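You operate a simulated robot arm through the tools that you are given. There is no shell and no other tool. Be economical: measure what you need, move in short steps, check, and stop when the job is done.

The job below is to be done with a simulated two-armed robot. You get a single attempt, and the scene is never put back.

JOB
Take the valve chain and leave it on top of the gold spare clapper. Take the fault tag and leave it on top of the blue flange plate. Take the carry tote on the orange cart top and put it away on the practice bench shelf. Any order will do.

Only the result counts: the job must be done as asked and must still hold three seconds after the hand-in. Knocking over, shifting, dropping, spilling or breaking anything else fails it.

ROBOT AND FRAMES
Two 7-joint arms with two-finger parallel grippers on one trunk, on a base that drives. Base frame: it is fixed to the floor where the robot stands at the start and does not move with it; the origin is under the middle of the robot, x ahead of it, y to its left, z up. Units: m, rad, N and s.
The left shoulder is at the start at [0.07, 0.134, 1.203], the right one opposite. Places, roughly: flange plate [-1.5, 2.25, 0.75]; practice bench shelf [-6, 2.8, 0.3]; spare clapper [-1.5, 2, 0.75]. Payload 1.57 kg a hand.
The TCP of each hand is the grasp point between the finger pads, 0.03 m short of the fingertips. In the tool frame z runs along the fingers and y along their closing line. The gripper opens to 0.08 m. The fingers are 0.017 m wide and 0.012 m thick; the gripper's body (0.04 by 0.082 m) begins 0.08 m behind the TCP.
Orientation is that of the tool frame in the base frame, as a unit quaternion [x, y, z, w]. With the fingers straight down and closing along the base's y, the tool's x points along the base's -x, its y along +y and its z along -z.

CONTROLS
- The arms move only by the tool drive_tool. It takes "left_commands", "right_commands" or both (then of equal length, played together; a hand with none holds still); each is a list of rows, each an object (a shift or turn left out is 0, a gripper value left out holds the last) with "rotation": the turn, a rotation vector about the tool's x, y, z in units of 60 degrees (1.0 is 60 degrees), a list of three; "linear": the shift along the tool's x, y, z in units of 500 mm (1.0 is 500 mm), a list of three; "jaw": the finger opening in cm, from 0 to 8. In form: [{"rotation": [rx, ry, rz], "linear": [tx, ty, tz], "jaw": jaw}, ...]. A call has 1 to 20 rows; each row is the pose to reach, as a shift and turn from the pose commanded when the call began, along the tool's axes at that moment. A call with a number of a shift or a turn outside -1 to 1 is refused whole. A row lasts 0.2 s, in which the tool goes at most 0.05 m and 0.15 rad; a call with a longer step from one row to the next is refused whole, and so is a gripper value outside its range. Where a pose cannot be reached the arm comes as near as it can. A force on the tool above 40 N (or 10 N above the force at the start of the call, whichever is more), or a blocked arm, ends the call early, and 0.2 s more pass. Each finger travels about 0.153 m/s and halts on what it meets, pressing with about 21 N; the grip force reading is that of the motor and also rises with nothing between the fingers. The clock runs only during rows and for 0.2 s after the last one: add rows that repeat a pose to give the fingers time. The reply holds the time, the measured pose of the TCP, the force on the tool along the base axes, the opening and the grip force, in the units named above and with some noise, with the torque about the TCP (base axes, N m) and any sound that the robot's microphone picked up.
- Cameras (640 x 400 px; columns grow to the right, rows downward): "scene" is now at [0.1388, 0.0047, 1.4457]; the picture's right is [0.07, -1.00, 0.00], its down [-0.58, -0.04, -0.81] and it looks along [0.81, 0.06, -0.58] (base axes); focal length 214 px, centre (320, 200). "left" rides on the left gripper at [0.072, 0.007, -0.122] in its tool frame; the picture's right is [-0.09, 1.00, 0.00], its down [-0.84, -0.08, -0.54] and it looks along [-0.54, -0.05, 0.84] (tool axes); focal length 238 px, centre (320, 200). "right" rides on the right gripper at [0.072, -0.007, -0.122] in its tool frame; the picture's right is [0.09, 1.00, 0.00], its down [-0.84, 0.08, -0.54] and it looks along [-0.54, 0.05, 0.84] (tool axes); focal length 238 px, centre (320, 200).
- get_image(camera): a new picture of that camera. It takes no simulated time.
- lift_body(by): slides the trunk up (or, below 0, down) by that many m; the arms and the scene camera ride with it, the base frame stays. It gives what a move gives, with no picture.
- steer(legs): drives the robot by 1 to 6 legs, each [ahead, left, turn to the left] in m, m and rad, along the robot's own axes; the way and the turn of a leg run together, so that a leg with both is an arc; at most 1.5 m and 3.142 rad a leg. The arms and the cameras ride along, it lands a little off, and it stops where it bumps. It gives what a move gives.
- aim_head(pan, tilt): turns the head with the scene camera to pan (to the left, within 1.501 rad either way) and tilt (down, from -0.506 to 1.204), counted from straight ahead of the robot. It gives what a move gives.
- locate(camera, pixels): for up to 12 pixels [column, row] of the newest picture of that camera ("zoom" is the newest enlarged one), the place [x, y, z] in the base frame of the surface seen there, good to about 0.002 m, but the place of the scene camera against the robot may be out by one fixed shift of up to 0.025 m in any direction. It takes no simulated time.
- zoom(camera, box): a new picture of the part [left, top, right, bottom] of that camera's present view, enlarged. It takes no simulated time.
- sign_off(): hands the job in; it is judged then, once.

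Go step by step. Measure first, check grasps and placings, and put right what went wrong. The budget is 110 turns and 88 pictures, counting those below and the enlarged ones. Unless the task says otherwise, let go and move clear before handing in, and close with one line.

The tools are called after "Emit:" as name(argument=value, ...) on one line, values as JSON. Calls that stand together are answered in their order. drive_tool: Moves the arms, as the interface text tells. Its arguments: {"type":"object","properties":{"left_commands":{"type":"array"},"right_commands":{"type":"array"}},"required":[]} The other tools are called the same way: lift_body (by) slides the trunk up or down; steer (legs) drives the base; aim_head (pan, tilt) turns the head that bears the scene camera; get_image (camera) takes a picture; locate (camera, pixels) gives the place of the surface under pixels of a picture; zoom (camera, box) takes an enlarged picture of a part of a camera's view; sign_off () hands the job in.

At the start:

```text
time_s: 0.0
left_eef_pos: [0.3471, 0.2874, 1.3492]
left_tcp_rot: [-0.001, 1.0, 0.0, 0.0]
left_wrist_force: [0.0, 0.6, 0.2]
left_wrist_torque: [0.02, -0.03, 0.01]
left_grip_width: 0.0799
left_gripper_force: 0.0
right_eef_pos: [0.3852, -0.0517, 1.2861]
right_tcp_rot: [0.0, 1.0, 0.001, 0.0]
right_wrist_force: [-0.9, 0.2, -0.2]
right_wrist_torque: [0.02, -0.02, 0.0]
right_grip_width: 0.08
right_gripper_force: 0.0
trunk travel left (down, up): [-0.777, 0.163]
robot x, y, heading: [-0.0004, 0.0012, -0.007]
head pan, tilt: [0.073, 0.62]
```

scene: 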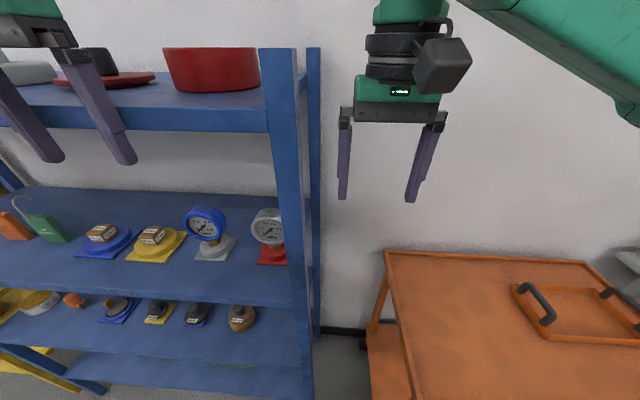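
right: 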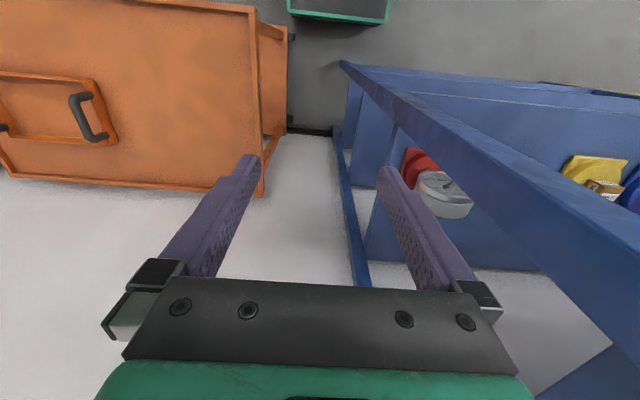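
left: 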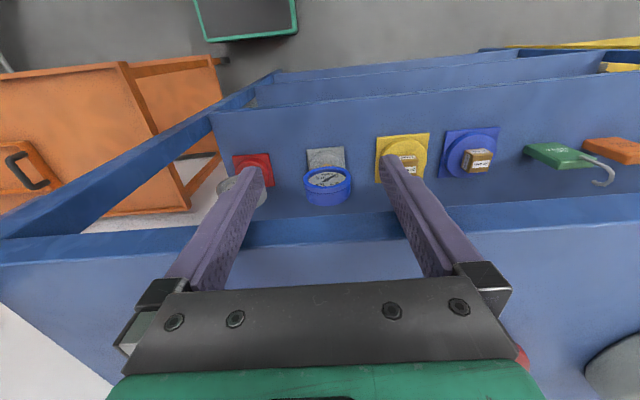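

The start picture shows a blue rack ahead and left, with an orange cart holding the tote (pixel 580,300) ahead and right. I'll look around with the head to find the valve chain, fault tag and the destinations.

Emit:
aim_head(pan=0.6, tilt=0.5)

Emit:
get_image(camera="scene")

Emit:
aim_head(pan=1.5, tilt=0.4)

Emit:
get_image(camera="scene")

Emit:
aim_head(pan=-0.5, tilt=0.6)

Emit:
get_image(camera="scene")

```text
time_s: 0.9
left_eef_pos: [0.3456, 0.2873, 1.3501]
left_tcp_rot: [0.0, 1.0, 0.0, 0.0]
left_wrist_force: [0.3, 0.1, -1.0]
left_wrist_torque: [0.01, -0.06, -0.01]
left_grip_width: 0.08
left_gripper_force: 0.2
right_eef_pos: [0.3857, -0.0525, 1.2867]
right_tcp_rot: [0.001, 1.0, 0.0, 0.0]
right_wrist_force: [-0.4, 0.4, -0.2]
right_wrist_torque: [0.05, 0.02, 0.01]
right_grip_width: 0.08
right_gripper_force: 0.1
trunk travel left (down, up): [-0.777, 0.163]
robot x, y, heading: [-0.0023, 0.0034, -0.003]
head pan, tilt: [0.6, 0.499]
```

```text
84 pictures are left
```

scene: 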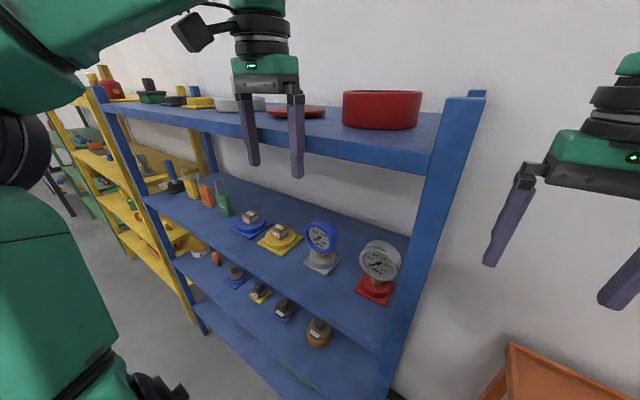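

```text
time_s: 2.1
left_eef_pos: [0.3462, 0.2859, 1.3493]
left_tcp_rot: [-0.002, 1.0, 0.0, -0.001]
left_wrist_force: [-0.1, 0.4, -0.2]
left_wrist_torque: [0.04, 0.0, -0.01]
left_grip_width: 0.0801
left_gripper_force: 0.0
right_eef_pos: [0.3861, -0.0525, 1.2873]
right_tcp_rot: [0.0, 1.0, -0.001, 0.0]
right_wrist_force: [0.2, 0.4, 0.5]
right_wrist_torque: [-0.02, 0.0, 0.0]
right_grip_width: 0.0802
right_gripper_force: 0.0
trunk travel left (down, up): [-0.777, 0.163]
robot x, y, heading: [0.0027, 0.0008, 0.004]
head pan, tilt: [1.499, 0.4]
```

```text
83 pictures are left
```

scene: 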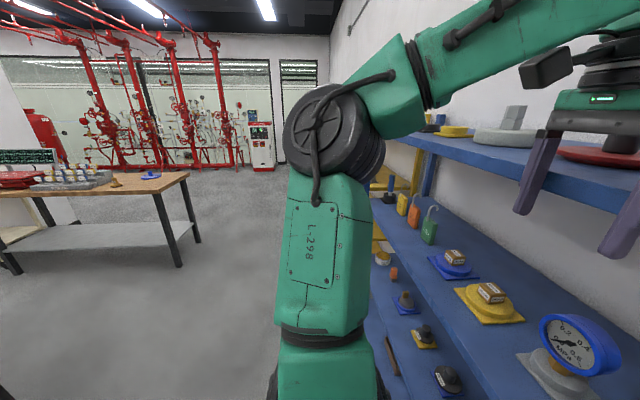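

```text
time_s: 4.1
left_eef_pos: [0.3463, 0.2872, 1.3503]
left_tcp_rot: [-0.001, 1.0, 0.0, 0.0]
left_wrist_force: [0.2, 0.1, 0.3]
left_wrist_torque: [0.0, -0.02, -0.02]
left_grip_width: 0.0798
left_gripper_force: 0.0
right_eef_pos: [0.387, -0.0528, 1.2859]
right_tcp_rot: [0.0, 1.0, 0.0, 0.0]
right_wrist_force: [0.0, -0.6, -0.8]
right_wrist_torque: [0.0, 0.01, 0.03]
right_grip_width: 0.0799
right_gripper_force: 0.2
trunk travel left (down, up): [-0.777, 0.163]
robot x, y, heading: [0.002, -0.0015, 0.001]
head pan, tilt: [-0.499, 0.6]
```

```text
82 pictures are left
```

scene: 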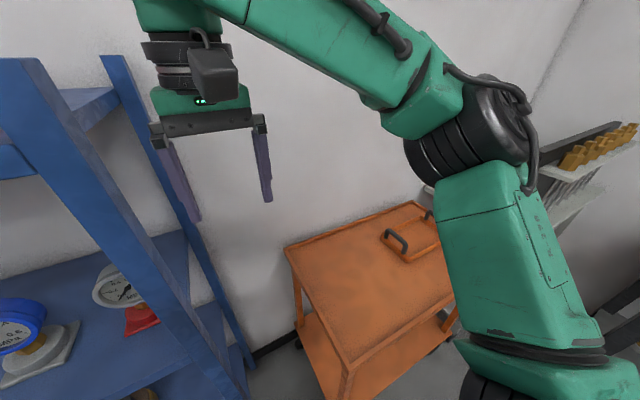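

Robot stands close to the blue rack. I'll look left and measure the bench and rack objects, enlarged.

Emit:
aim_head(pan=1.5, tilt=0.4)

Emit:
zoom(camera="scene", box=[0, 100, 240, 250])

Emit:
locate(camera="zoom", pixels=[[400, 205], [310, 230], [490, 210], [150, 180], [200, 230], [300, 360], [465, 390], [80, 240]])

Emit:
aim_head(pan=0.8, tilt=0.6)

Emit:
zoom(camera="scene", box=[120, 100, 560, 375])

```text
time_s: 6.0
left_eef_pos: [0.3469, 0.2875, 1.3493]
left_tcp_rot: [-0.001, 1.0, 0.0, 0.0]
left_wrist_force: [0.4, -0.2, 0.0]
left_wrist_torque: [0.01, -0.02, -0.02]
left_grip_width: 0.0801
left_gripper_force: 0.0
right_eef_pos: [0.387, -0.0529, 1.2858]
right_tcp_rot: [0.0, 1.0, 0.0, 0.0]
right_wrist_force: [-0.6, 0.4, 1.6]
right_wrist_torque: [0.01, 0.01, 0.01]
right_grip_width: 0.08
right_gripper_force: 0.1
trunk travel left (down, up): [-0.777, 0.163]
robot x, y, heading: [0.0009, -0.0016, -0.004]
head pan, tilt: [1.499, 0.4]
```

```text
2.67 times, centred on (120, 175) of scene
```

zoom: 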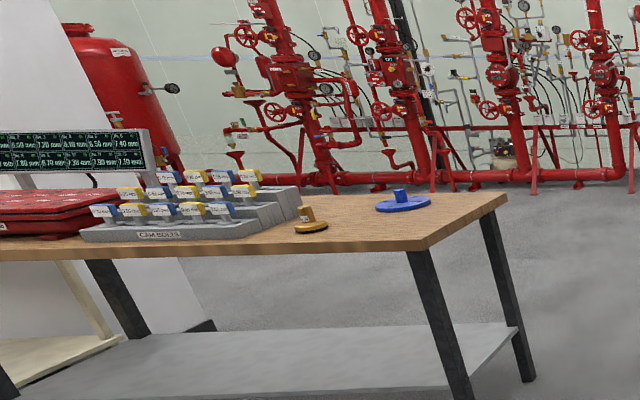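

```text
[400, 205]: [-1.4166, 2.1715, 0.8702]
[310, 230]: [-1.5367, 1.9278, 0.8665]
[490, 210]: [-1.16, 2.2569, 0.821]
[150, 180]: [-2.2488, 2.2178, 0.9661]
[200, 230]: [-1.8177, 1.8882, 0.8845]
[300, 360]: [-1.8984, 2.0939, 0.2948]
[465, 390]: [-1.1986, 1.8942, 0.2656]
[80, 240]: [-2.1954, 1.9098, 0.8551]
```

```text
time_s: 7.1
left_eef_pos: [0.3469, 0.2866, 1.3494]
left_tcp_rot: [0.0, 1.0, 0.001, 0.0]
left_wrist_force: [1.1, -0.2, -0.8]
left_wrist_torque: [0.04, -0.02, 0.01]
left_grip_width: 0.08
left_gripper_force: 0.1
right_eef_pos: [0.3854, -0.0537, 1.2865]
right_tcp_rot: [0.001, 1.0, -0.001, 0.0]
right_wrist_force: [-0.7, 0.3, -0.2]
right_wrist_torque: [0.01, 0.0, 0.02]
right_grip_width: 0.0803
right_gripper_force: 0.1
trunk travel left (down, up): [-0.777, 0.163]
robot x, y, heading: [0.0043, -0.002, -0.001]
head pan, tilt: [0.799, 0.6]
```

```text
1.45 times, centred on (340, 238) of scene
```

zoom: 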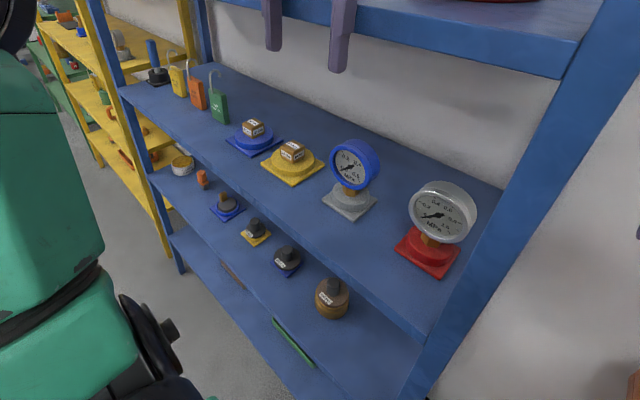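

Gold clapper (zoom px 310,225) and blue plate (400,202) are on the wooden table. I still need the chain, the tag and the practice bench; look right next.

Emit:
aim_head(pan=-1.5, tilt=0.4)

Emit:
get_image(camera="scene")

Emit:
locate(camera="scene", pixels=[[100, 300], [400, 300], [320, 200], [560, 300], [560, 200], [320, 390]])

```text
time_s: 9.2
left_eef_pos: [0.3468, 0.2883, 1.3499]
left_tcp_rot: [-0.001, 1.0, 0.001, 0.0]
left_wrist_force: [-0.5, -1.3, -0.1]
left_wrist_torque: [0.03, 0.0, -0.02]
left_grip_width: 0.0799
left_gripper_force: 0.0
right_eef_pos: [0.3862, -0.0535, 1.2881]
right_tcp_rot: [0.0, 1.0, 0.0, 0.0]
right_wrist_force: [0.2, 0.2, -0.7]
right_wrist_torque: [0.05, 0.0, -0.05]
right_grip_width: 0.0799
right_gripper_force: 0.0
trunk travel left (down, up): [-0.777, 0.163]
robot x, y, heading: [0.0001, -0.0003, -0.002]
head pan, tilt: [-1.499, 0.4]
```

```text
79 pictures are left
```

scene: 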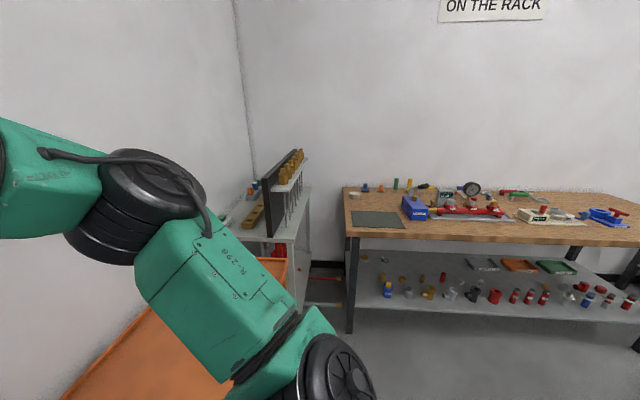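

```text
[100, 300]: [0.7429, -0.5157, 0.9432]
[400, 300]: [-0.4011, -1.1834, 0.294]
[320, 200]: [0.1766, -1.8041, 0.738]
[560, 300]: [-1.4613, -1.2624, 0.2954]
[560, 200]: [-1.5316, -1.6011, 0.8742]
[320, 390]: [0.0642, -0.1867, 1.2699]
```

Another wooden bench stands at y≈-1.5 (px 340-640, rows 180-330) with many items. Enlarge it.

Emit:
zoom(camera="scene", box=[336, 160, 496, 260])

Emit:
zoom(camera="scene", box=[480, 160, 640, 260])

Emit:
zoom(camera="scene", box=[340, 240, 640, 340])

```text
4.00 times, centred on (416, 210) of scene
```

zoom: 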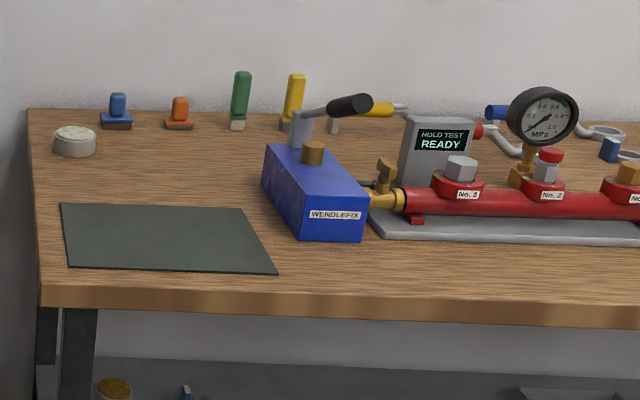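

```text
4.00 times, centred on (560, 210) of scene
```

zoom: 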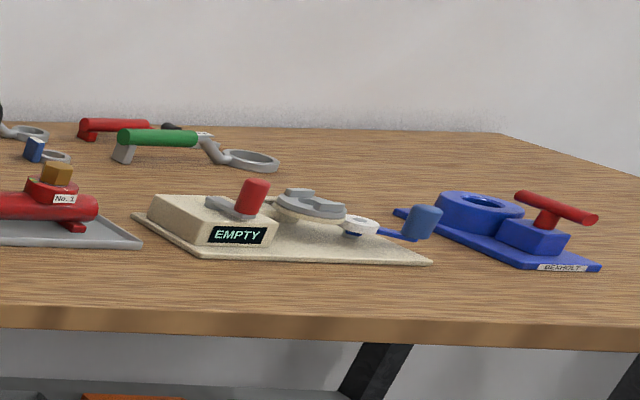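

```text
2.13 times, centred on (490, 290) of scene
```

zoom: 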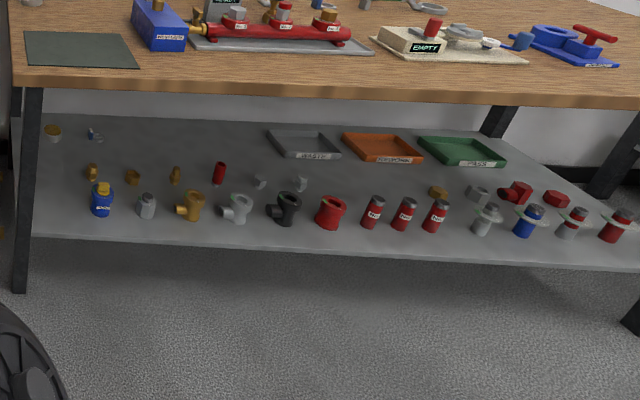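

No chain or tag on that bench. I'll back away from the rack and turn left to survey the rest of the room.

Emit:
steer(legs=[[-0.4, 0, 0], [0, 0, 1.57]])

Emit:
aim_head(pan=1.0, tilt=0.3)

Emit:
get_image(camera="scene")

Emit:
aim_head(pan=0.0, tilt=0.3)

Emit:
get_image(camera="scene")

Emit:
aim_head(pan=-0.9, tilt=0.3)

Emit:
get_image(camera="scene")

```text
time_s: 15.5
left_eef_pos: [-0.6854, 0.3545, 1.3497]
left_tcp_rot: [-0.696, 0.718, 0.0, -0.001]
left_wrist_force: [-0.8, 0.9, -1.3]
left_wrist_torque: [-0.02, 0.03, -0.02]
left_grip_width: 0.0801
left_gripper_force: 0.1
right_eef_pos: [-0.3454, 0.3835, 1.2867]
right_tcp_rot: [-0.696, 0.718, 0.0, 0.0]
right_wrist_force: [0.7, -0.9, 0.8]
right_wrist_torque: [0.01, 0.01, 0.0]
right_grip_width: 0.0802
right_gripper_force: 0.1
trunk travel left (down, up): [-0.777, 0.163]
robot x, y, heading: [-0.4147, -0.0019, 1.539]
head pan, tilt: [-1.499, 0.4]
```

```text
time_s: 17.8
left_eef_pos: [-0.6872, 0.3545, 1.3495]
left_tcp_rot: [-0.696, 0.718, -0.001, 0.0]
left_wrist_force: [0.6, 0.4, 0.4]
left_wrist_torque: [0.01, 0.02, 0.0]
left_grip_width: 0.0801
left_gripper_force: 0.1
right_eef_pos: [-0.3467, 0.3831, 1.2859]
right_tcp_rot: [-0.696, 0.718, 0.0, 0.0]
right_wrist_force: [0.1, 0.0, 0.7]
right_wrist_torque: [0.01, 0.03, -0.01]
right_grip_width: 0.08
right_gripper_force: 0.1
trunk travel left (down, up): [-0.777, 0.163]
robot x, y, heading: [-0.4092, -0.0002, 1.536]
head pan, tilt: [1.0, 0.3]
```

```text
75 pictures are left
```

scene: 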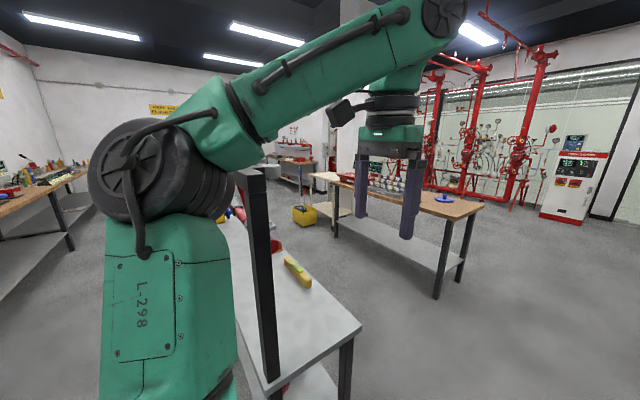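

```text
time_s: 19.0
left_eef_pos: [-0.687, 0.3552, 1.3497]
left_tcp_rot: [-0.696, 0.718, 0.001, 0.001]
left_wrist_force: [-0.2, -0.7, 0.0]
left_wrist_torque: [0.0, -0.06, -0.01]
left_grip_width: 0.0798
left_gripper_force: 0.1
right_eef_pos: [-0.3455, 0.3837, 1.2871]
right_tcp_rot: [-0.695, 0.719, 0.0, 0.0]
right_wrist_force: [0.2, 0.1, -0.7]
right_wrist_torque: [-0.03, 0.0, 0.01]
right_grip_width: 0.0804
right_gripper_force: 0.1
trunk travel left (down, up): [-0.777, 0.163]
robot x, y, heading: [-0.4129, 0.0017, 1.537]
head pan, tilt: [0.0, 0.3]
```

```text
74 pictures are left
```

scene: 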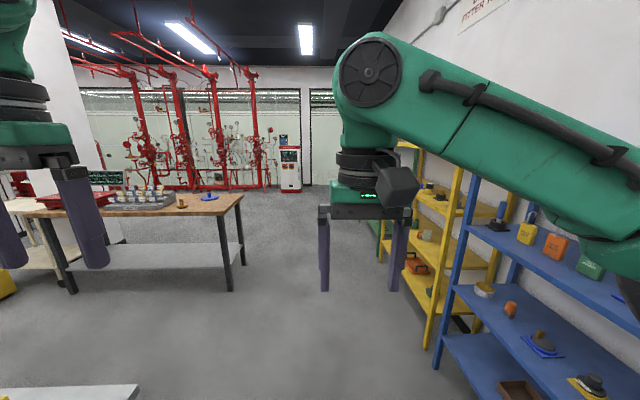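

```text
time_s: 20.2
left_eef_pos: [-0.6871, 0.3553, 1.3492]
left_tcp_rot: [-0.696, 0.718, 0.0, 0.0]
left_wrist_force: [0.5, -0.1, 0.0]
left_wrist_torque: [0.0, 0.03, 0.03]
left_grip_width: 0.08
left_gripper_force: 0.0
right_eef_pos: [-0.3461, 0.3842, 1.2873]
right_tcp_rot: [-0.695, 0.719, 0.0, 0.001]
right_wrist_force: [0.4, 0.4, -0.6]
right_wrist_torque: [0.01, -0.01, 0.01]
right_grip_width: 0.0798
right_gripper_force: 0.1
trunk travel left (down, up): [-0.777, 0.163]
robot x, y, heading: [-0.4128, 0.0026, 1.539]
head pan, tilt: [-0.901, 0.3]
```

```text
73 pictures are left
```

scene: 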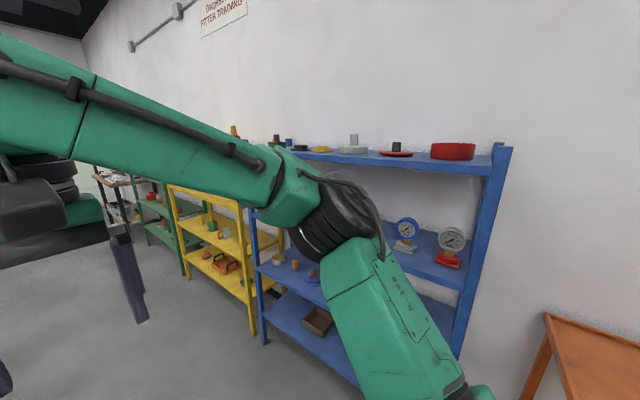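

A metal table lies left of me (first picture, px 300,310) and further benches beyond. I'll measure these and enlarge.

Emit:
aim_head(pan=1.2, tilt=0.35)

Emit:
get_image(camera="scene")

Emit:
zoom(camera="scene", box=[200, 120, 520, 320])

```text
time_s: 22.2
left_eef_pos: [-0.6873, 0.3547, 1.3498]
left_tcp_rot: [-0.696, 0.718, 0.0, 0.0]
left_wrist_force: [-0.1, 0.2, 0.1]
left_wrist_torque: [0.01, -0.01, 0.0]
left_grip_width: 0.0798
left_gripper_force: 0.1
right_eef_pos: [-0.3469, 0.3831, 1.2869]
right_tcp_rot: [-0.695, 0.719, -0.001, 0.0]
right_wrist_force: [0.0, -0.4, 0.3]
right_wrist_torque: [0.0, -0.04, 0.03]
right_grip_width: 0.0799
right_gripper_force: 0.1
trunk travel left (down, up): [-0.777, 0.163]
robot x, y, heading: [-0.4102, 0.0007, 1.537]
head pan, tilt: [1.201, 0.351]
```

```text
72 pictures are left
```

scene: 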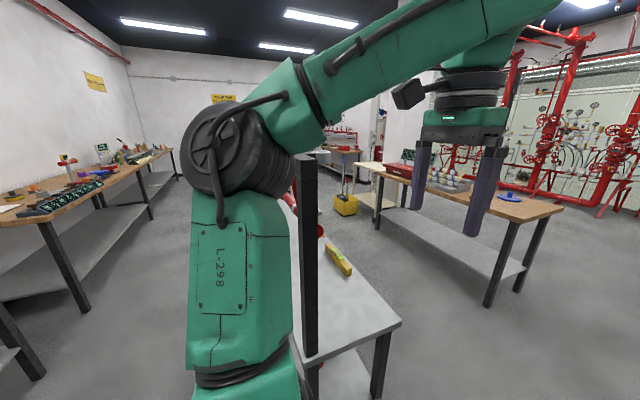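

```text
2.00 times, centred on (360, 220) of scene
```

zoom: 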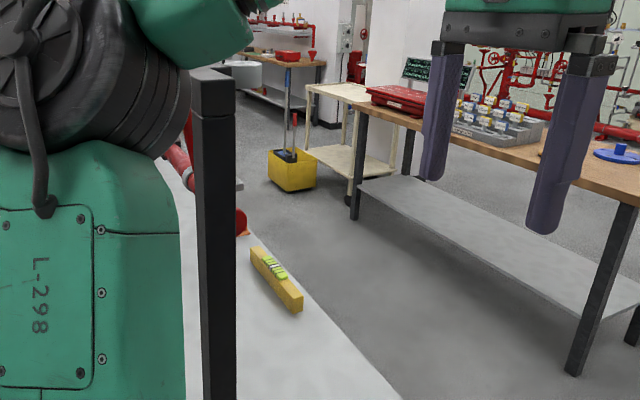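

Emit:
locate(camera="scene", pixels=[[400, 322], [310, 355], [330, 280], [320, 232], [345, 205], [345, 150], [170, 150], [50, 210], [380, 170], [375, 300], [310, 120], [306, 200]])

Emit:
locate(camera="zoom", pixels=[[275, 60], [250, 100], [340, 95], [245, 235], [290, 270]])

```text
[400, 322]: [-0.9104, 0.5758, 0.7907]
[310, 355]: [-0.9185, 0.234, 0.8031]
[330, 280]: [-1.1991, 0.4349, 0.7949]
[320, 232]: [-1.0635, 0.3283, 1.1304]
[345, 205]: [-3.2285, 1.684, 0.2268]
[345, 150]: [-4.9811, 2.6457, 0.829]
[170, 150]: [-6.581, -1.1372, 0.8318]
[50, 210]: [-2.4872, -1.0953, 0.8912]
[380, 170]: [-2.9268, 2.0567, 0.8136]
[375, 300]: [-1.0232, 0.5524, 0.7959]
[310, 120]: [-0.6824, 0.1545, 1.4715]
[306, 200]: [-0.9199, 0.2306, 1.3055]
```

```text
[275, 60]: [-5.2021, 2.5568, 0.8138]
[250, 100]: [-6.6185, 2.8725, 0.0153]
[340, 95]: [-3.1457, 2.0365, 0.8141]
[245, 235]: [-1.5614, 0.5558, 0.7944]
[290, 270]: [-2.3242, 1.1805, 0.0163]
```

The metal table's corner is at (-0.91,0.58) and the far practice bench at x≈-5..-6.6, y≈2.7. I'll drive to about (-0.4,1.15) for clearer views.

Emit:
steer(legs=[[1.15, 0, 0]])

Emit:
aim_head(pan=1.5, tilt=0.45)

Emit:
get_image(camera="scene")

Emit:
aim_head(pan=-1.2, tilt=0.5)

Emit:
get_image(camera="scene")

Emit:
aim_head(pan=-0.4, tilt=0.3)

Emit:
get_image(camera="scene")

```text
time_s: 28.1
left_eef_pos: [-0.6446, 1.5089, 1.3494]
left_tcp_rot: [-0.695, 0.719, 0.0, 0.001]
left_wrist_force: [0.7, -0.5, 0.1]
left_wrist_torque: [0.04, 0.0, 0.02]
left_grip_width: 0.0803
left_gripper_force: 0.0
right_eef_pos: [-0.3041, 1.5374, 1.2877]
right_tcp_rot: [-0.694, 0.72, -0.001, 0.0]
right_wrist_force: [-1.1, -0.6, 0.4]
right_wrist_torque: [-0.01, 0.01, -0.03]
right_grip_width: 0.08
right_gripper_force: 0.1
trunk travel left (down, up): [-0.777, 0.163]
robot x, y, heading: [-0.37, 1.153, 1.532]
head pan, tilt: [1.201, 0.351]
```

```text
time_s: 28.9
left_eef_pos: [-0.6457, 1.51, 1.3494]
left_tcp_rot: [-0.695, 0.719, 0.0, 0.0]
left_wrist_force: [0.3, -0.3, -0.4]
left_wrist_torque: [0.03, -0.04, 0.02]
left_grip_width: 0.08
left_gripper_force: 0.1
right_eef_pos: [-0.3053, 1.5383, 1.2879]
right_tcp_rot: [-0.694, 0.72, 0.0, 0.0]
right_wrist_force: [0.1, 0.6, -0.1]
right_wrist_torque: [0.02, 0.05, 0.04]
right_grip_width: 0.08
right_gripper_force: 0.1
trunk travel left (down, up): [-0.777, 0.163]
robot x, y, heading: [-0.3711, 1.1494, 1.533]
head pan, tilt: [1.499, 0.45]
```

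```text
70 pictures are left
```

scene: 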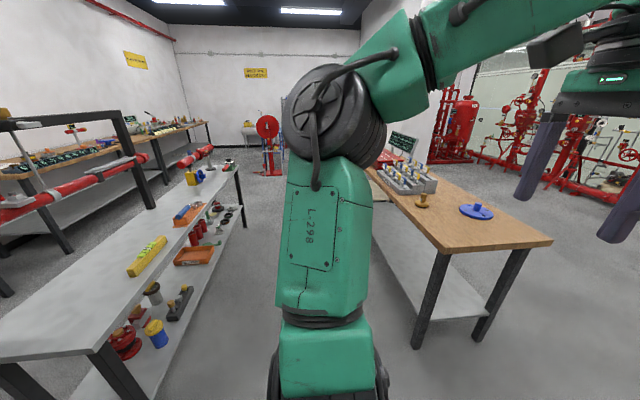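

```text
time_s: 31.3
left_eef_pos: [-0.6456, 1.5113, 1.3508]
left_tcp_rot: [-0.695, 0.719, 0.0, 0.0]
left_wrist_force: [0.5, 0.3, 0.0]
left_wrist_torque: [0.01, 0.01, 0.03]
left_grip_width: 0.0801
left_gripper_force: 0.0
right_eef_pos: [-0.306, 1.5374, 1.2862]
right_tcp_rot: [-0.694, 0.72, 0.0, 0.0]
right_wrist_force: [0.6, 0.2, 0.0]
right_wrist_torque: [-0.01, 0.0, 0.0]
right_grip_width: 0.0801
right_gripper_force: 0.0
trunk travel left (down, up): [-0.777, 0.163]
robot x, y, heading: [-0.3704, 1.1527, 1.534]
head pan, tilt: [-1.201, 0.499]
```

```text
69 pictures are left
```

scene: 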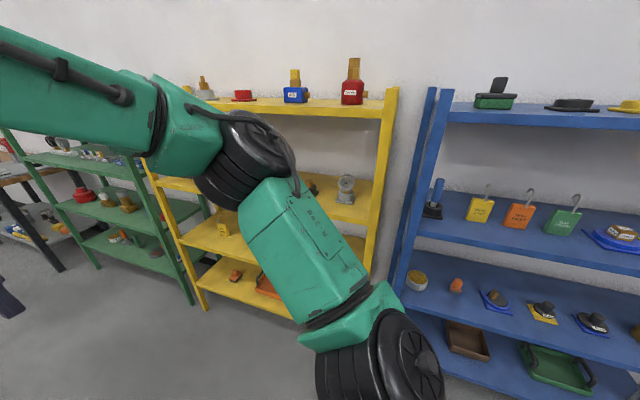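

```text
time_s: 32.5
left_eef_pos: [-0.6455, 1.5095, 1.3502]
left_tcp_rot: [-0.694, 0.72, 0.0, 0.0]
left_wrist_force: [0.3, -0.6, 0.6]
left_wrist_torque: [0.02, -0.01, 0.01]
left_grip_width: 0.08
left_gripper_force: 0.0
right_eef_pos: [-0.3062, 1.5376, 1.2864]
right_tcp_rot: [-0.694, 0.72, 0.0, 0.0]
right_wrist_force: [0.4, 0.3, 0.3]
right_wrist_torque: [0.01, -0.01, 0.0]
right_grip_width: 0.0802
right_gripper_force: 0.0
trunk travel left (down, up): [-0.777, 0.163]
robot x, y, heading: [-0.3713, 1.1514, 1.536]
head pan, tilt: [-0.4, 0.3]
```

```text
68 pictures are left
```

scene: 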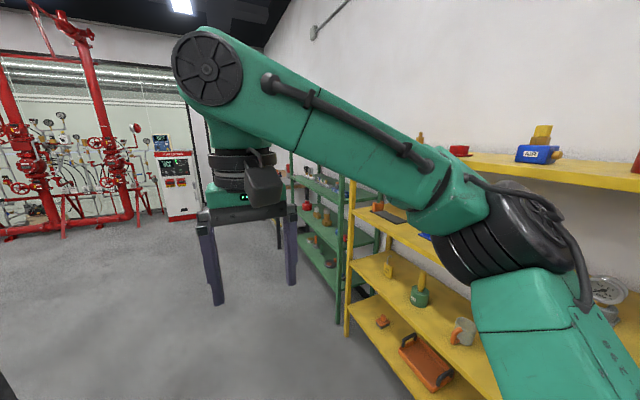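

Lots of small items on the racks; my arms block the view. Turning to face the racks for a clear look.

Emit:
steer(legs=[[0, 0, -1.54]])

Emit:
aim_head(pan=0.0, tilt=0.6)

Emit:
get_image(camera="scene")

Emit:
aim_head(pan=0.9, tilt=0.5)

Emit:
get_image(camera="scene")

```text
time_s: 36.6
left_eef_pos: [-0.02, 1.4324, 1.35]
left_tcp_rot: [0.011, 1.0, 0.0, 0.0]
left_wrist_force: [0.5, 0.1, -0.3]
left_wrist_torque: [0.02, -0.03, 0.01]
left_grip_width: 0.0803
left_gripper_force: 0.2
right_eef_pos: [0.0126, 1.0918, 1.2867]
right_tcp_rot: [0.012, 1.0, 0.0, 0.0]
right_wrist_force: [0.3, -0.2, -0.1]
right_wrist_torque: [-0.05, -0.01, -0.02]
right_grip_width: 0.0801
right_gripper_force: 0.0
trunk travel left (down, up): [-0.777, 0.163]
robot x, y, heading: [-0.3727, 1.1495, -0.027]
head pan, tilt: [-0.4, 0.3]
```

```text
time_s: 37.5
left_eef_pos: [-0.0185, 1.4323, 1.3508]
left_tcp_rot: [0.012, 1.0, 0.0, 0.0]
left_wrist_force: [-0.1, 0.4, -0.1]
left_wrist_torque: [0.02, 0.0, -0.01]
left_grip_width: 0.0803
left_gripper_force: 0.1
right_eef_pos: [0.013, 1.0931, 1.2861]
right_tcp_rot: [0.011, 1.0, 0.0, 0.0]
right_wrist_force: [0.8, 1.2, 0.4]
right_wrist_torque: [0.01, 0.02, -0.03]
right_grip_width: 0.08
right_gripper_force: 0.1
trunk travel left (down, up): [-0.777, 0.163]
robot x, y, heading: [-0.3708, 1.1561, -0.024]
head pan, tilt: [0.0, 0.6]
```

```text
67 pictures are left
```

scene: 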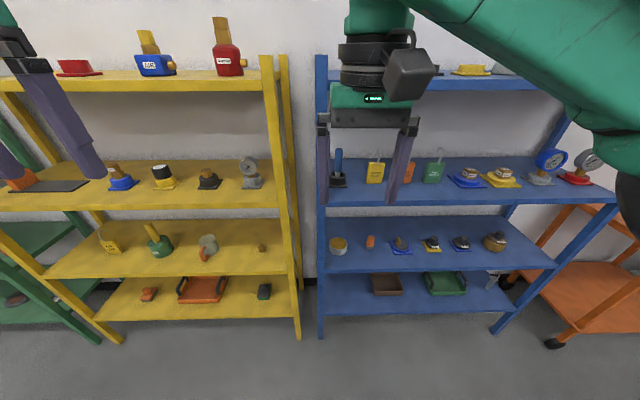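

```text
time_s: 38.7
left_eef_pos: [-0.019, 1.4328, 1.3512]
left_tcp_rot: [0.011, 1.0, -0.001, -0.001]
left_wrist_force: [-0.2, 0.1, 0.0]
left_wrist_torque: [0.04, 0.02, 0.03]
left_grip_width: 0.0801
left_gripper_force: 0.2
right_eef_pos: [0.0123, 1.0925, 1.2869]
right_tcp_rot: [0.011, 1.0, 0.0, 0.0]
right_wrist_force: [-0.3, -0.3, -0.9]
right_wrist_torque: [-0.01, -0.01, 0.02]
right_grip_width: 0.0803
right_gripper_force: 0.0
trunk travel left (down, up): [-0.777, 0.163]
robot x, y, heading: [-0.3733, 1.1548, -0.023]
head pan, tilt: [0.901, 0.499]
```

```text
66 pictures are left
```

scene: 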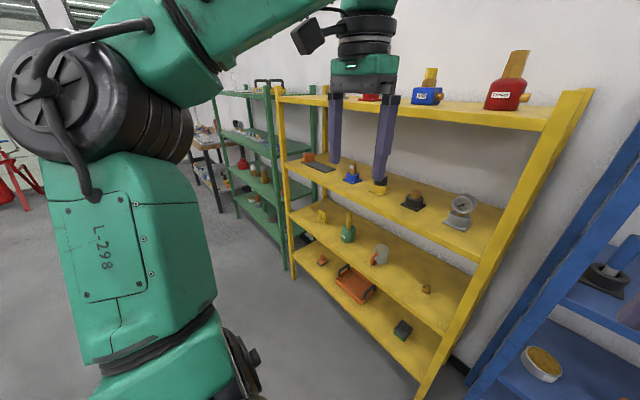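

The racks are clear now. Enlarge the yellow rack and then the blue rack to find the tag or chain.

Emit:
zoom(camera="scene", box=[280, 130, 520, 355])

Emit:
zoom(camera="scene", box=[180, 70, 300, 270])

Emit:
aim_head(pan=0.0, tilt=0.6)

Emit:
zoom(camera="scene", box=[40, 140, 290, 310])

Emit:
zoom(camera="scene", box=[316, 130, 620, 310])

```text
1.78 times, centred on (400, 242) of scene
```

zoom: 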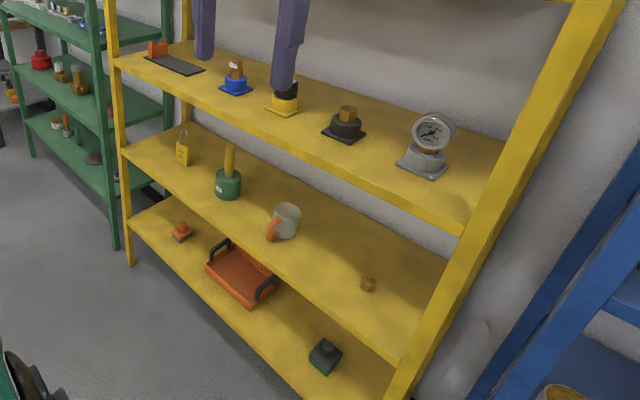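

```text
2.00 times, centred on (240, 170) of scene
```

zoom: 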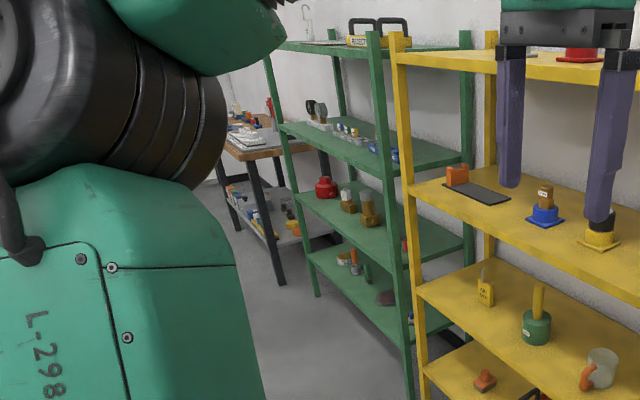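

```text
time_s: 39.9
left_eef_pos: [-0.0199, 1.432, 1.349]
left_tcp_rot: [0.011, 1.0, 0.0, 0.0]
left_wrist_force: [-0.5, 0.4, -1.1]
left_wrist_torque: [0.01, 0.02, -0.01]
left_grip_width: 0.08
left_gripper_force: 0.2
right_eef_pos: [0.0117, 1.0917, 1.2861]
right_tcp_rot: [0.012, 1.0, 0.0, 0.001]
right_wrist_force: [0.4, -0.2, 0.2]
right_wrist_torque: [-0.01, 0.01, -0.01]
right_grip_width: 0.0799
right_gripper_force: 0.1
trunk travel left (down, up): [-0.777, 0.163]
robot x, y, heading: [-0.3718, 1.1507, -0.021]
head pan, tilt: [0.0, 0.6]
```

```text
2.35 times, centred on (165, 225) of scene
```

zoom: 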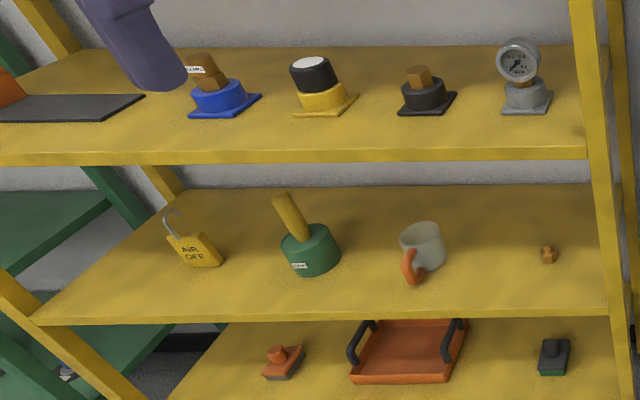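

```text
2.11 times, centred on (468, 220) of scene
```

zoom: 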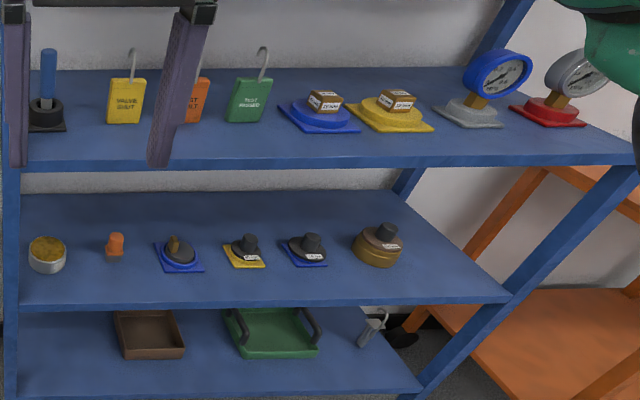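

The blue rack's middle shelf holds hanging tags: yellow "VALVE SHUT" (zoom 125,100), an orange one with words partly hidden (195,100), and green "TEST PASSED" (250,100). I'll locate them and the shelf geometry.

Emit:
locate(camera="zoom", pixels=[[200, 100], [203, 120], [126, 100], [250, 100], [200, 165], [450, 165], [12, 200], [262, 60], [300, 75], [100, 305], [220, 10]])

Emit:
steer(legs=[[0, -0.35, 0]])

Emit:
get_image(camera="scene")

Emit:
zoom(camera="scene", box=[180, 120, 440, 283])

```text
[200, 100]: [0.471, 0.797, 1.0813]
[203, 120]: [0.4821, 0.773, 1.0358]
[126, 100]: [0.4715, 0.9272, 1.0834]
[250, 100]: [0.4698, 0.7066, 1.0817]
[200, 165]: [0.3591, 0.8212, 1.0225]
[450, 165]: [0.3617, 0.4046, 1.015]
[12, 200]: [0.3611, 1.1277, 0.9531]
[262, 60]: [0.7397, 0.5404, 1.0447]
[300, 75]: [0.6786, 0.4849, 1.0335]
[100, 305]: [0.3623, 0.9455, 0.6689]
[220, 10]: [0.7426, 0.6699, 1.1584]
```

```text
time_s: 42.1
left_eef_pos: [-0.0278, 1.0945, 1.3502]
left_tcp_rot: [0.007, 1.0, -0.001, 0.0]
left_wrist_force: [0.3, 0.4, -0.5]
left_wrist_torque: [-0.01, 0.01, 0.03]
left_grip_width: 0.0802
left_gripper_force: 0.1
right_eef_pos: [0.0068, 0.7528, 1.2867]
right_tcp_rot: [0.008, 1.0, -0.001, 0.0]
right_wrist_force: [-0.2, 0.2, 0.0]
right_wrist_torque: [-0.04, 0.0, 0.01]
right_grip_width: 0.0801
right_gripper_force: 0.0
trunk travel left (down, up): [-0.777, 0.163]
robot x, y, heading: [-0.3785, 0.8092, -0.018]
head pan, tilt: [0.0, 0.6]
```

```text
61 pictures are left
```

scene: 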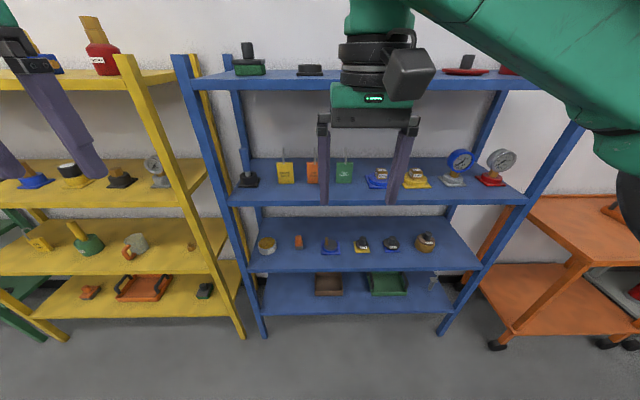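

```text
2.45 times, centred on (310, 202) of scene
```

zoom: 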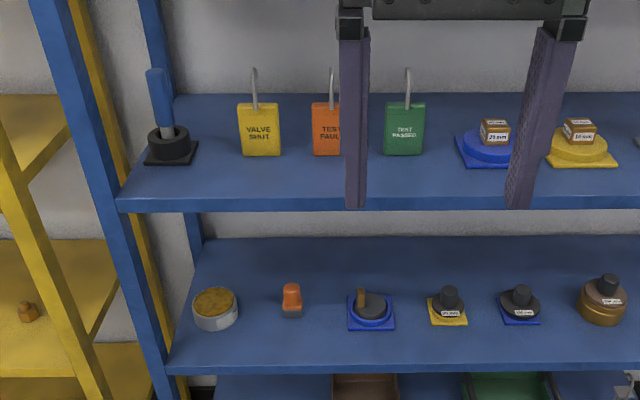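

The orange tag reads "TEST FAULT" (zoom 325,130) — that's the fault tag, near [0.47,0.78,1.06]. I'll pitch the right hand 45° forward and view it with the wrist camera.

Emit:
drive_tool(right_commands=[{"rotation": [0, -0.125, 0]}, {"rotation": [0, -0.25, 0]}, {"rotation": [0, -0.375, 0]}, {"rotation": [0, -0.5, 0]}, {"rotation": [0, -0.625, 0]}, {"rotation": [0, -0.75, 0]}, {"rotation": [0, -0.75, 0]}])

Emit:
get_image(camera="right")

```text
time_s: 43.8
left_eef_pos: [-0.0274, 1.0915, 1.349]
left_tcp_rot: [0.008, 1.0, 0.0, 0.0]
left_wrist_force: [-0.3, 0.0, 0.2]
left_wrist_torque: [0.01, -0.01, -0.01]
left_grip_width: 0.0799
left_gripper_force: 0.1
right_eef_pos: [0.0055, 0.7527, 1.2868]
right_tcp_rot: [0.006, 0.923, -0.003, 0.384]
right_wrist_force: [0.1, -0.1, -0.4]
right_wrist_torque: [-0.01, 0.01, -0.02]
right_grip_width: 0.08
right_gripper_force: 0.1
trunk travel left (down, up): [-0.777, 0.163]
robot x, y, heading: [-0.3776, 0.8101, -0.014]
head pan, tilt: [0.0, 0.6]
```

```text
59 pictures are left
```

right: 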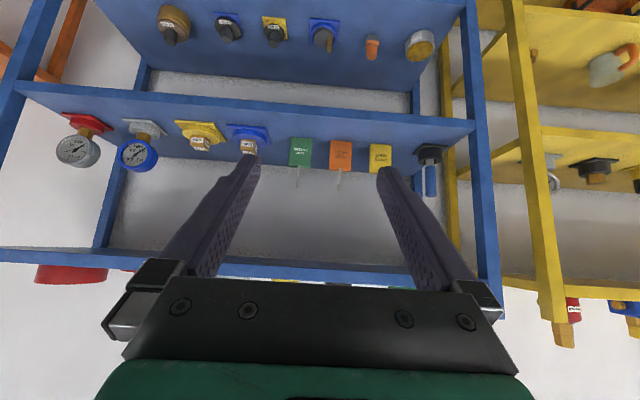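

The wrist picture is upside down; the orange tag is at px (340,155). I'll measure its faces and shelf.

Emit:
zoom(camera="right", box=[270, 100, 430, 200])

Emit:
locate(camera="zoom", pixels=[[280, 220], [245, 162], [320, 162], [245, 278], [315, 278], [280, 155], [283, 330], [280, 120], [120, 220], [440, 230], [280, 80]])

```text
4.00 times, centred on (350, 150) of right
```

zoom: 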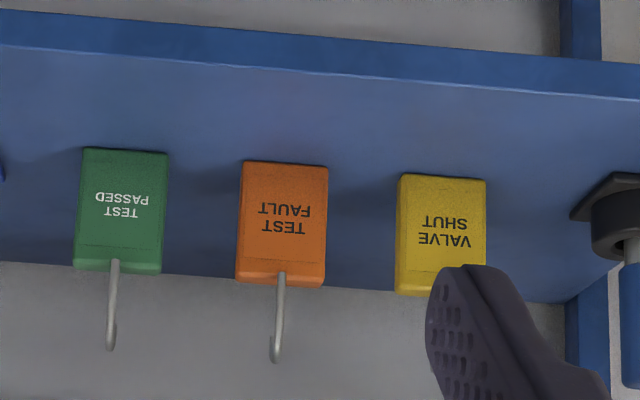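

```text
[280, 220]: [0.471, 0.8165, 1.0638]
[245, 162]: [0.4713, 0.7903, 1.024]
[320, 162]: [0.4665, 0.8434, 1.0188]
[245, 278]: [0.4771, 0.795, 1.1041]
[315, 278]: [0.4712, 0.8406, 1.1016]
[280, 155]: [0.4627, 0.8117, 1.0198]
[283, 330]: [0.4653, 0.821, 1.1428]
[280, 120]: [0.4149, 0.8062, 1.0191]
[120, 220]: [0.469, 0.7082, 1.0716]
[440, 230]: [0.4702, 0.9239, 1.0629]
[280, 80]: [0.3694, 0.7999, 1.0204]
```

Tag: front face x≈0.471, y 0.789–0.844, z 1.02–1.105, hook at y≈0.818. I'll tuck both hands back (right one lower) before driving up to the rack.

Emit:
drive_tool(right_commands=[{"linear": [0.0885, 0, 0.0175]}, {"linear": [0.177, 0, 0.035]}, {"linear": [0.2655, 0, 0.0525]}, {"linear": [0.354, 0, 0.07]}, {"linear": [0.354, 0, 0.07]}], left_commands=[{"linear": [0.06, 0, 0]}, {"linear": [0.12, 0, 0]}, {"linear": [0.18, 0, 0]}, {"linear": [0.24, 0, 0]}, {"linear": [0.24, 0, 0]}])

Emit:
steer(legs=[[0, 0.08, 0.014], [0.25, 0, 0]])

Emit:
get_image(camera="right")

```text
time_s: 45.0
left_eef_pos: [-0.1408, 1.0869, 1.3347]
left_tcp_rot: [0.008, 1.0, 0.0, 0.001]
left_wrist_force: [0.6, -0.3, 0.3]
left_wrist_torque: [0.01, 0.03, 0.02]
left_grip_width: 0.08
left_gripper_force: 0.1
left hand out of reach, approached as far as the arm can: row 3, 4, 5
right_eef_pos: [-0.0641, 0.8189, 1.2015]
right_tcp_rot: [0.008, 0.924, -0.002, 0.383]
right_wrist_force: [1.0, 0.2, 0.0]
right_wrist_torque: [0.04, -0.03, 0.01]
right_grip_width: 0.0802
right_gripper_force: 0.0
right hand out of reach, approached as far as the arm can: row 2, 3, 4, 5
trunk travel left (down, up): [-0.777, 0.163]
robot x, y, heading: [-0.379, 0.8093, -0.011]
head pan, tilt: [0.0, 0.6]
```

```text
time_s: 47.4
left_eef_pos: [0.0993, 1.1712, 1.3353]
left_tcp_rot: [0.003, 1.0, 0.0, 0.001]
left_wrist_force: [0.6, 0.0, -0.2]
left_wrist_torque: [0.04, -0.01, -0.04]
left_grip_width: 0.0798
left_gripper_force: 0.0
right_eef_pos: [0.1803, 0.9011, 1.2013]
right_tcp_rot: [0.003, 0.924, -0.001, 0.383]
right_wrist_force: [0.7, 0.1, -0.4]
right_wrist_torque: [0.0, -0.03, -0.02]
right_grip_width: 0.0801
right_gripper_force: 0.1
trunk travel left (down, up): [-0.777, 0.163]
robot x, y, heading: [-0.1325, 0.8889, -0.009]
head pan, tilt: [0.0, 0.6]
```

```text
57 pictures are left
```

right: 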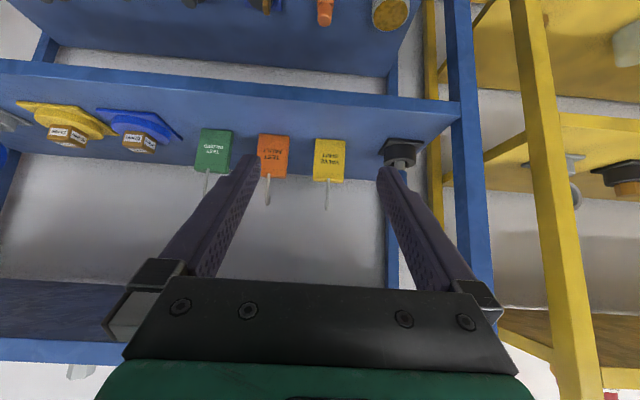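

The hand couldn't come that low with the trunk this high, so I'll lower the trunk 0.1 m and inch forward, then check the pose.

Emit:
lift_body(by=-0.12)

Emit:
steer(legs=[[0.1, 0, 0.009]])

Emit:
drive_tool(right_commands=[{"linear": [0, -0.07, 0]}, {"linear": [0, -0.14, 0]}, {"linear": [0, -0.14, 0]}])

Emit:
zoom(camera="right", box=[200, 60, 440, 210])

```text
time_s: 48.9
left_eef_pos: [0.1019, 1.1697, 1.2139]
left_tcp_rot: [0.003, 1.0, -0.001, 0.001]
left_wrist_force: [-0.4, -0.3, -0.2]
left_wrist_torque: [-0.01, -0.02, -0.01]
left_grip_width: 0.0802
left_gripper_force: 0.1
right_eef_pos: [0.1818, 0.9007, 1.0812]
right_tcp_rot: [0.004, 0.924, -0.002, 0.382]
right_wrist_force: [-0.7, 0.3, -0.3]
right_wrist_torque: [0.02, 0.01, 0.01]
right_grip_width: 0.0799
right_gripper_force: 0.0
trunk travel left (down, up): [-0.657, 0.283]
robot x, y, heading: [-0.1327, 0.8876, -0.009]
head pan, tilt: [0.0, 0.6]
```

```text
time_s: 50.1
left_eef_pos: [0.2026, 1.1722, 1.2142]
left_tcp_rot: [-0.001, 1.0, 0.0, 0.002]
left_wrist_force: [0.9, -0.2, -1.1]
left_wrist_torque: [0.01, -0.01, -0.02]
left_grip_width: 0.08
left_gripper_force: 0.0
right_eef_pos: [0.2829, 0.903, 1.0808]
right_tcp_rot: [0.001, 0.923, -0.001, 0.384]
right_wrist_force: [0.1, -1.0, 0.8]
right_wrist_torque: [-0.01, 0.05, 0.0]
right_grip_width: 0.0799
right_gripper_force: 0.1
trunk travel left (down, up): [-0.657, 0.283]
robot x, y, heading: [-0.027, 0.8857, -0.0]
head pan, tilt: [0.0, 0.6]
```

```text
time_s: 50.9
left_eef_pos: [0.2033, 1.1725, 1.2127]
left_tcp_rot: [0.0, 1.0, -0.001, 0.001]
left_wrist_force: [-0.2, -0.1, 0.6]
left_wrist_torque: [-0.02, 0.01, 0.0]
left_grip_width: 0.0799
left_gripper_force: 0.0
right_eef_pos: [0.2907, 0.8825, 1.1022]
right_tcp_rot: [0.0, 0.924, -0.001, 0.383]
right_wrist_force: [-1.0, -0.5, 0.1]
right_wrist_torque: [0.0, 0.01, -0.02]
right_grip_width: 0.08
right_gripper_force: 0.0
right hand out of reach, approached as far as the arm can: row 1, 2, 3
trunk travel left (down, up): [-0.657, 0.283]
robot x, y, heading: [-0.0281, 0.8869, -0.001]
head pan, tilt: [0.0, 0.6]
```

```text
2.67 times, centred on (320, 135) of right
```

zoom: 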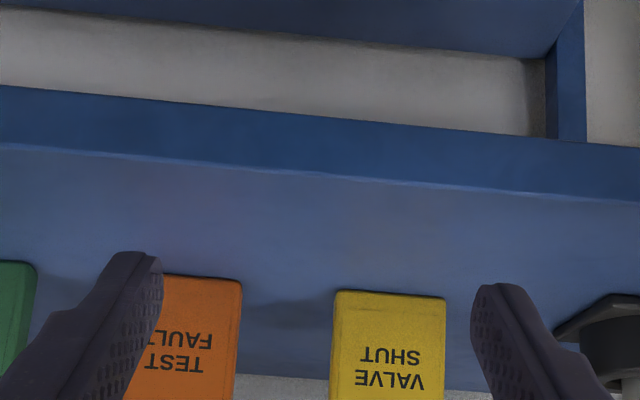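

The hand is too near the body to reach further right; moving forward 0.1 m should free it. I'll check where it lands, well short of the tag.

Emit:
drive_tool(right_commands=[{"linear": [-0.07, 0, 0.07]}, {"linear": [-0.14, 0, 0.14]}, {"linear": [-0.14, 0, 0.14]}])

```text
time_s: 51.7
left_eef_pos: [0.2009, 1.1708, 1.2141]
left_tcp_rot: [0.0, 1.0, 0.0, 0.001]
left_wrist_force: [-1.0, -0.6, 0.7]
left_wrist_torque: [0.02, -0.01, 0.04]
left_grip_width: 0.0799
left_gripper_force: 0.1
right_eef_pos: [0.3839, 0.8828, 1.0988]
right_tcp_rot: [0.0, 0.924, -0.001, 0.383]
right_wrist_force: [-0.1, 0.1, -0.2]
right_wrist_torque: [0.01, -0.02, 0.0]
right_grip_width: 0.0802
right_gripper_force: 0.0
trunk travel left (down, up): [-0.657, 0.283]
robot x, y, heading: [-0.0279, 0.8883, -0.002]
head pan, tilt: [0.0, 0.6]
```

Commands follow the reached pose, and it moves freely now. Align in y to 0.817.

Emit:
drive_tool(right_commands=[{"linear": [0, -0.066, 0]}, {"linear": [0, -0.132, 0]}, {"linear": [0, -0.132, 0]}])

Emit:
get_image(camera="right")

Emit:
locate(camera="right", pixels=[[320, 150], [300, 165], [345, 165], [320, 190], [320, 120]])

```text
time_s: 52.5
left_eef_pos: [0.2037, 1.1723, 1.2138]
left_tcp_rot: [-0.001, 1.0, -0.001, 0.001]
left_wrist_force: [0.2, 0.7, 0.6]
left_wrist_torque: [-0.02, -0.01, 0.0]
left_grip_width: 0.0798
left_gripper_force: 0.0
right_eef_pos: [0.3865, 0.8175, 1.1007]
right_tcp_rot: [-0.001, 0.924, 0.0, 0.383]
right_wrist_force: [-0.1, 0.1, -0.4]
right_wrist_torque: [0.03, 0.0, 0.0]
right_grip_width: 0.0801
right_gripper_force: 0.0
trunk travel left (down, up): [-0.657, 0.283]
robot x, y, heading: [-0.0291, 0.8877, 0.004]
head pan, tilt: [0.0, 0.6]
```

```text
55 pictures are left
```

right: 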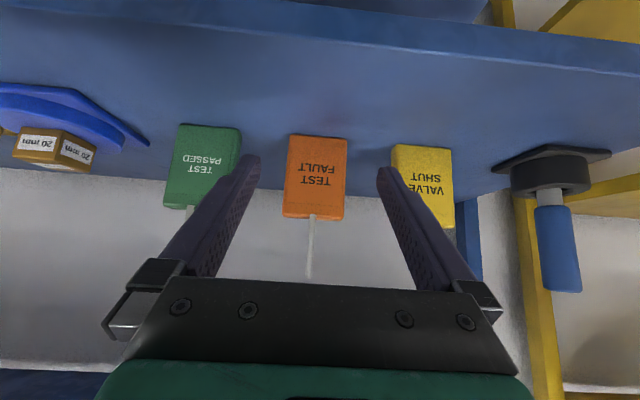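

```text
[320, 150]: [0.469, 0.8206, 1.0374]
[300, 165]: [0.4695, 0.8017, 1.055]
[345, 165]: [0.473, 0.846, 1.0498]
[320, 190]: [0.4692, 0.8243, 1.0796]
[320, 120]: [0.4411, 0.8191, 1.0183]
```

The tag sits centred between the fingers (px 317). Move in and close.

Emit:
drive_tool(right_commands=[{"linear": [-0.033, 0, 0.055]}, {"linear": [-0.066, 0, 0.11]}, {"linear": [-0.0996, 0, 0.165]}, {"linear": [-0.0996, 0, 0.165]}, {"linear": [-0.0996, 0, 0.165], "jaw": 4.5}, {"linear": [-0.0996, 0, 0.165], "jaw": 4.5}, {"linear": [-0.0996, 0, 0.165], "jaw": 4.5}])

Emit:
get_image(camera="right")

```text
time_s: 54.1
left_eef_pos: [0.2031, 1.1721, 1.2133]
left_tcp_rot: [-0.001, 1.0, 0.0, 0.001]
left_wrist_force: [-0.2, -0.3, -0.8]
left_wrist_torque: [-0.01, -0.01, 0.01]
left_grip_width: 0.0801
left_gripper_force: 0.1
right_eef_pos: [0.4784, 0.8172, 1.0801]
right_tcp_rot: [0.0, 0.924, -0.001, 0.383]
right_wrist_force: [0.4, 0.1, 0.4]
right_wrist_torque: [0.02, 0.0, 0.0]
right_grip_width: 0.0595
right_gripper_force: 21.2
trunk travel left (down, up): [-0.657, 0.283]
robot x, y, heading: [-0.0285, 0.8884, -0.003]
head pan, tilt: [0.0, 0.6]
```

```text
54 pictures are left
```

right: 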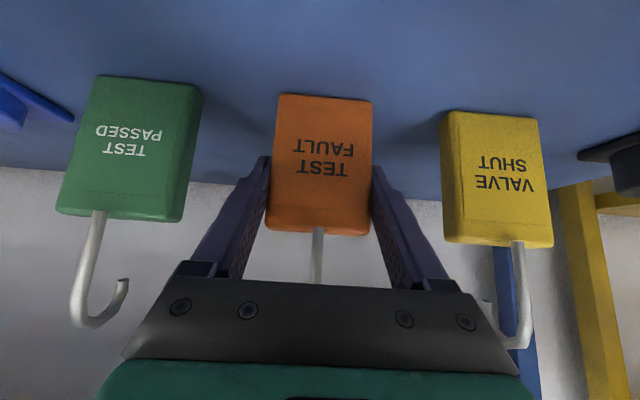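

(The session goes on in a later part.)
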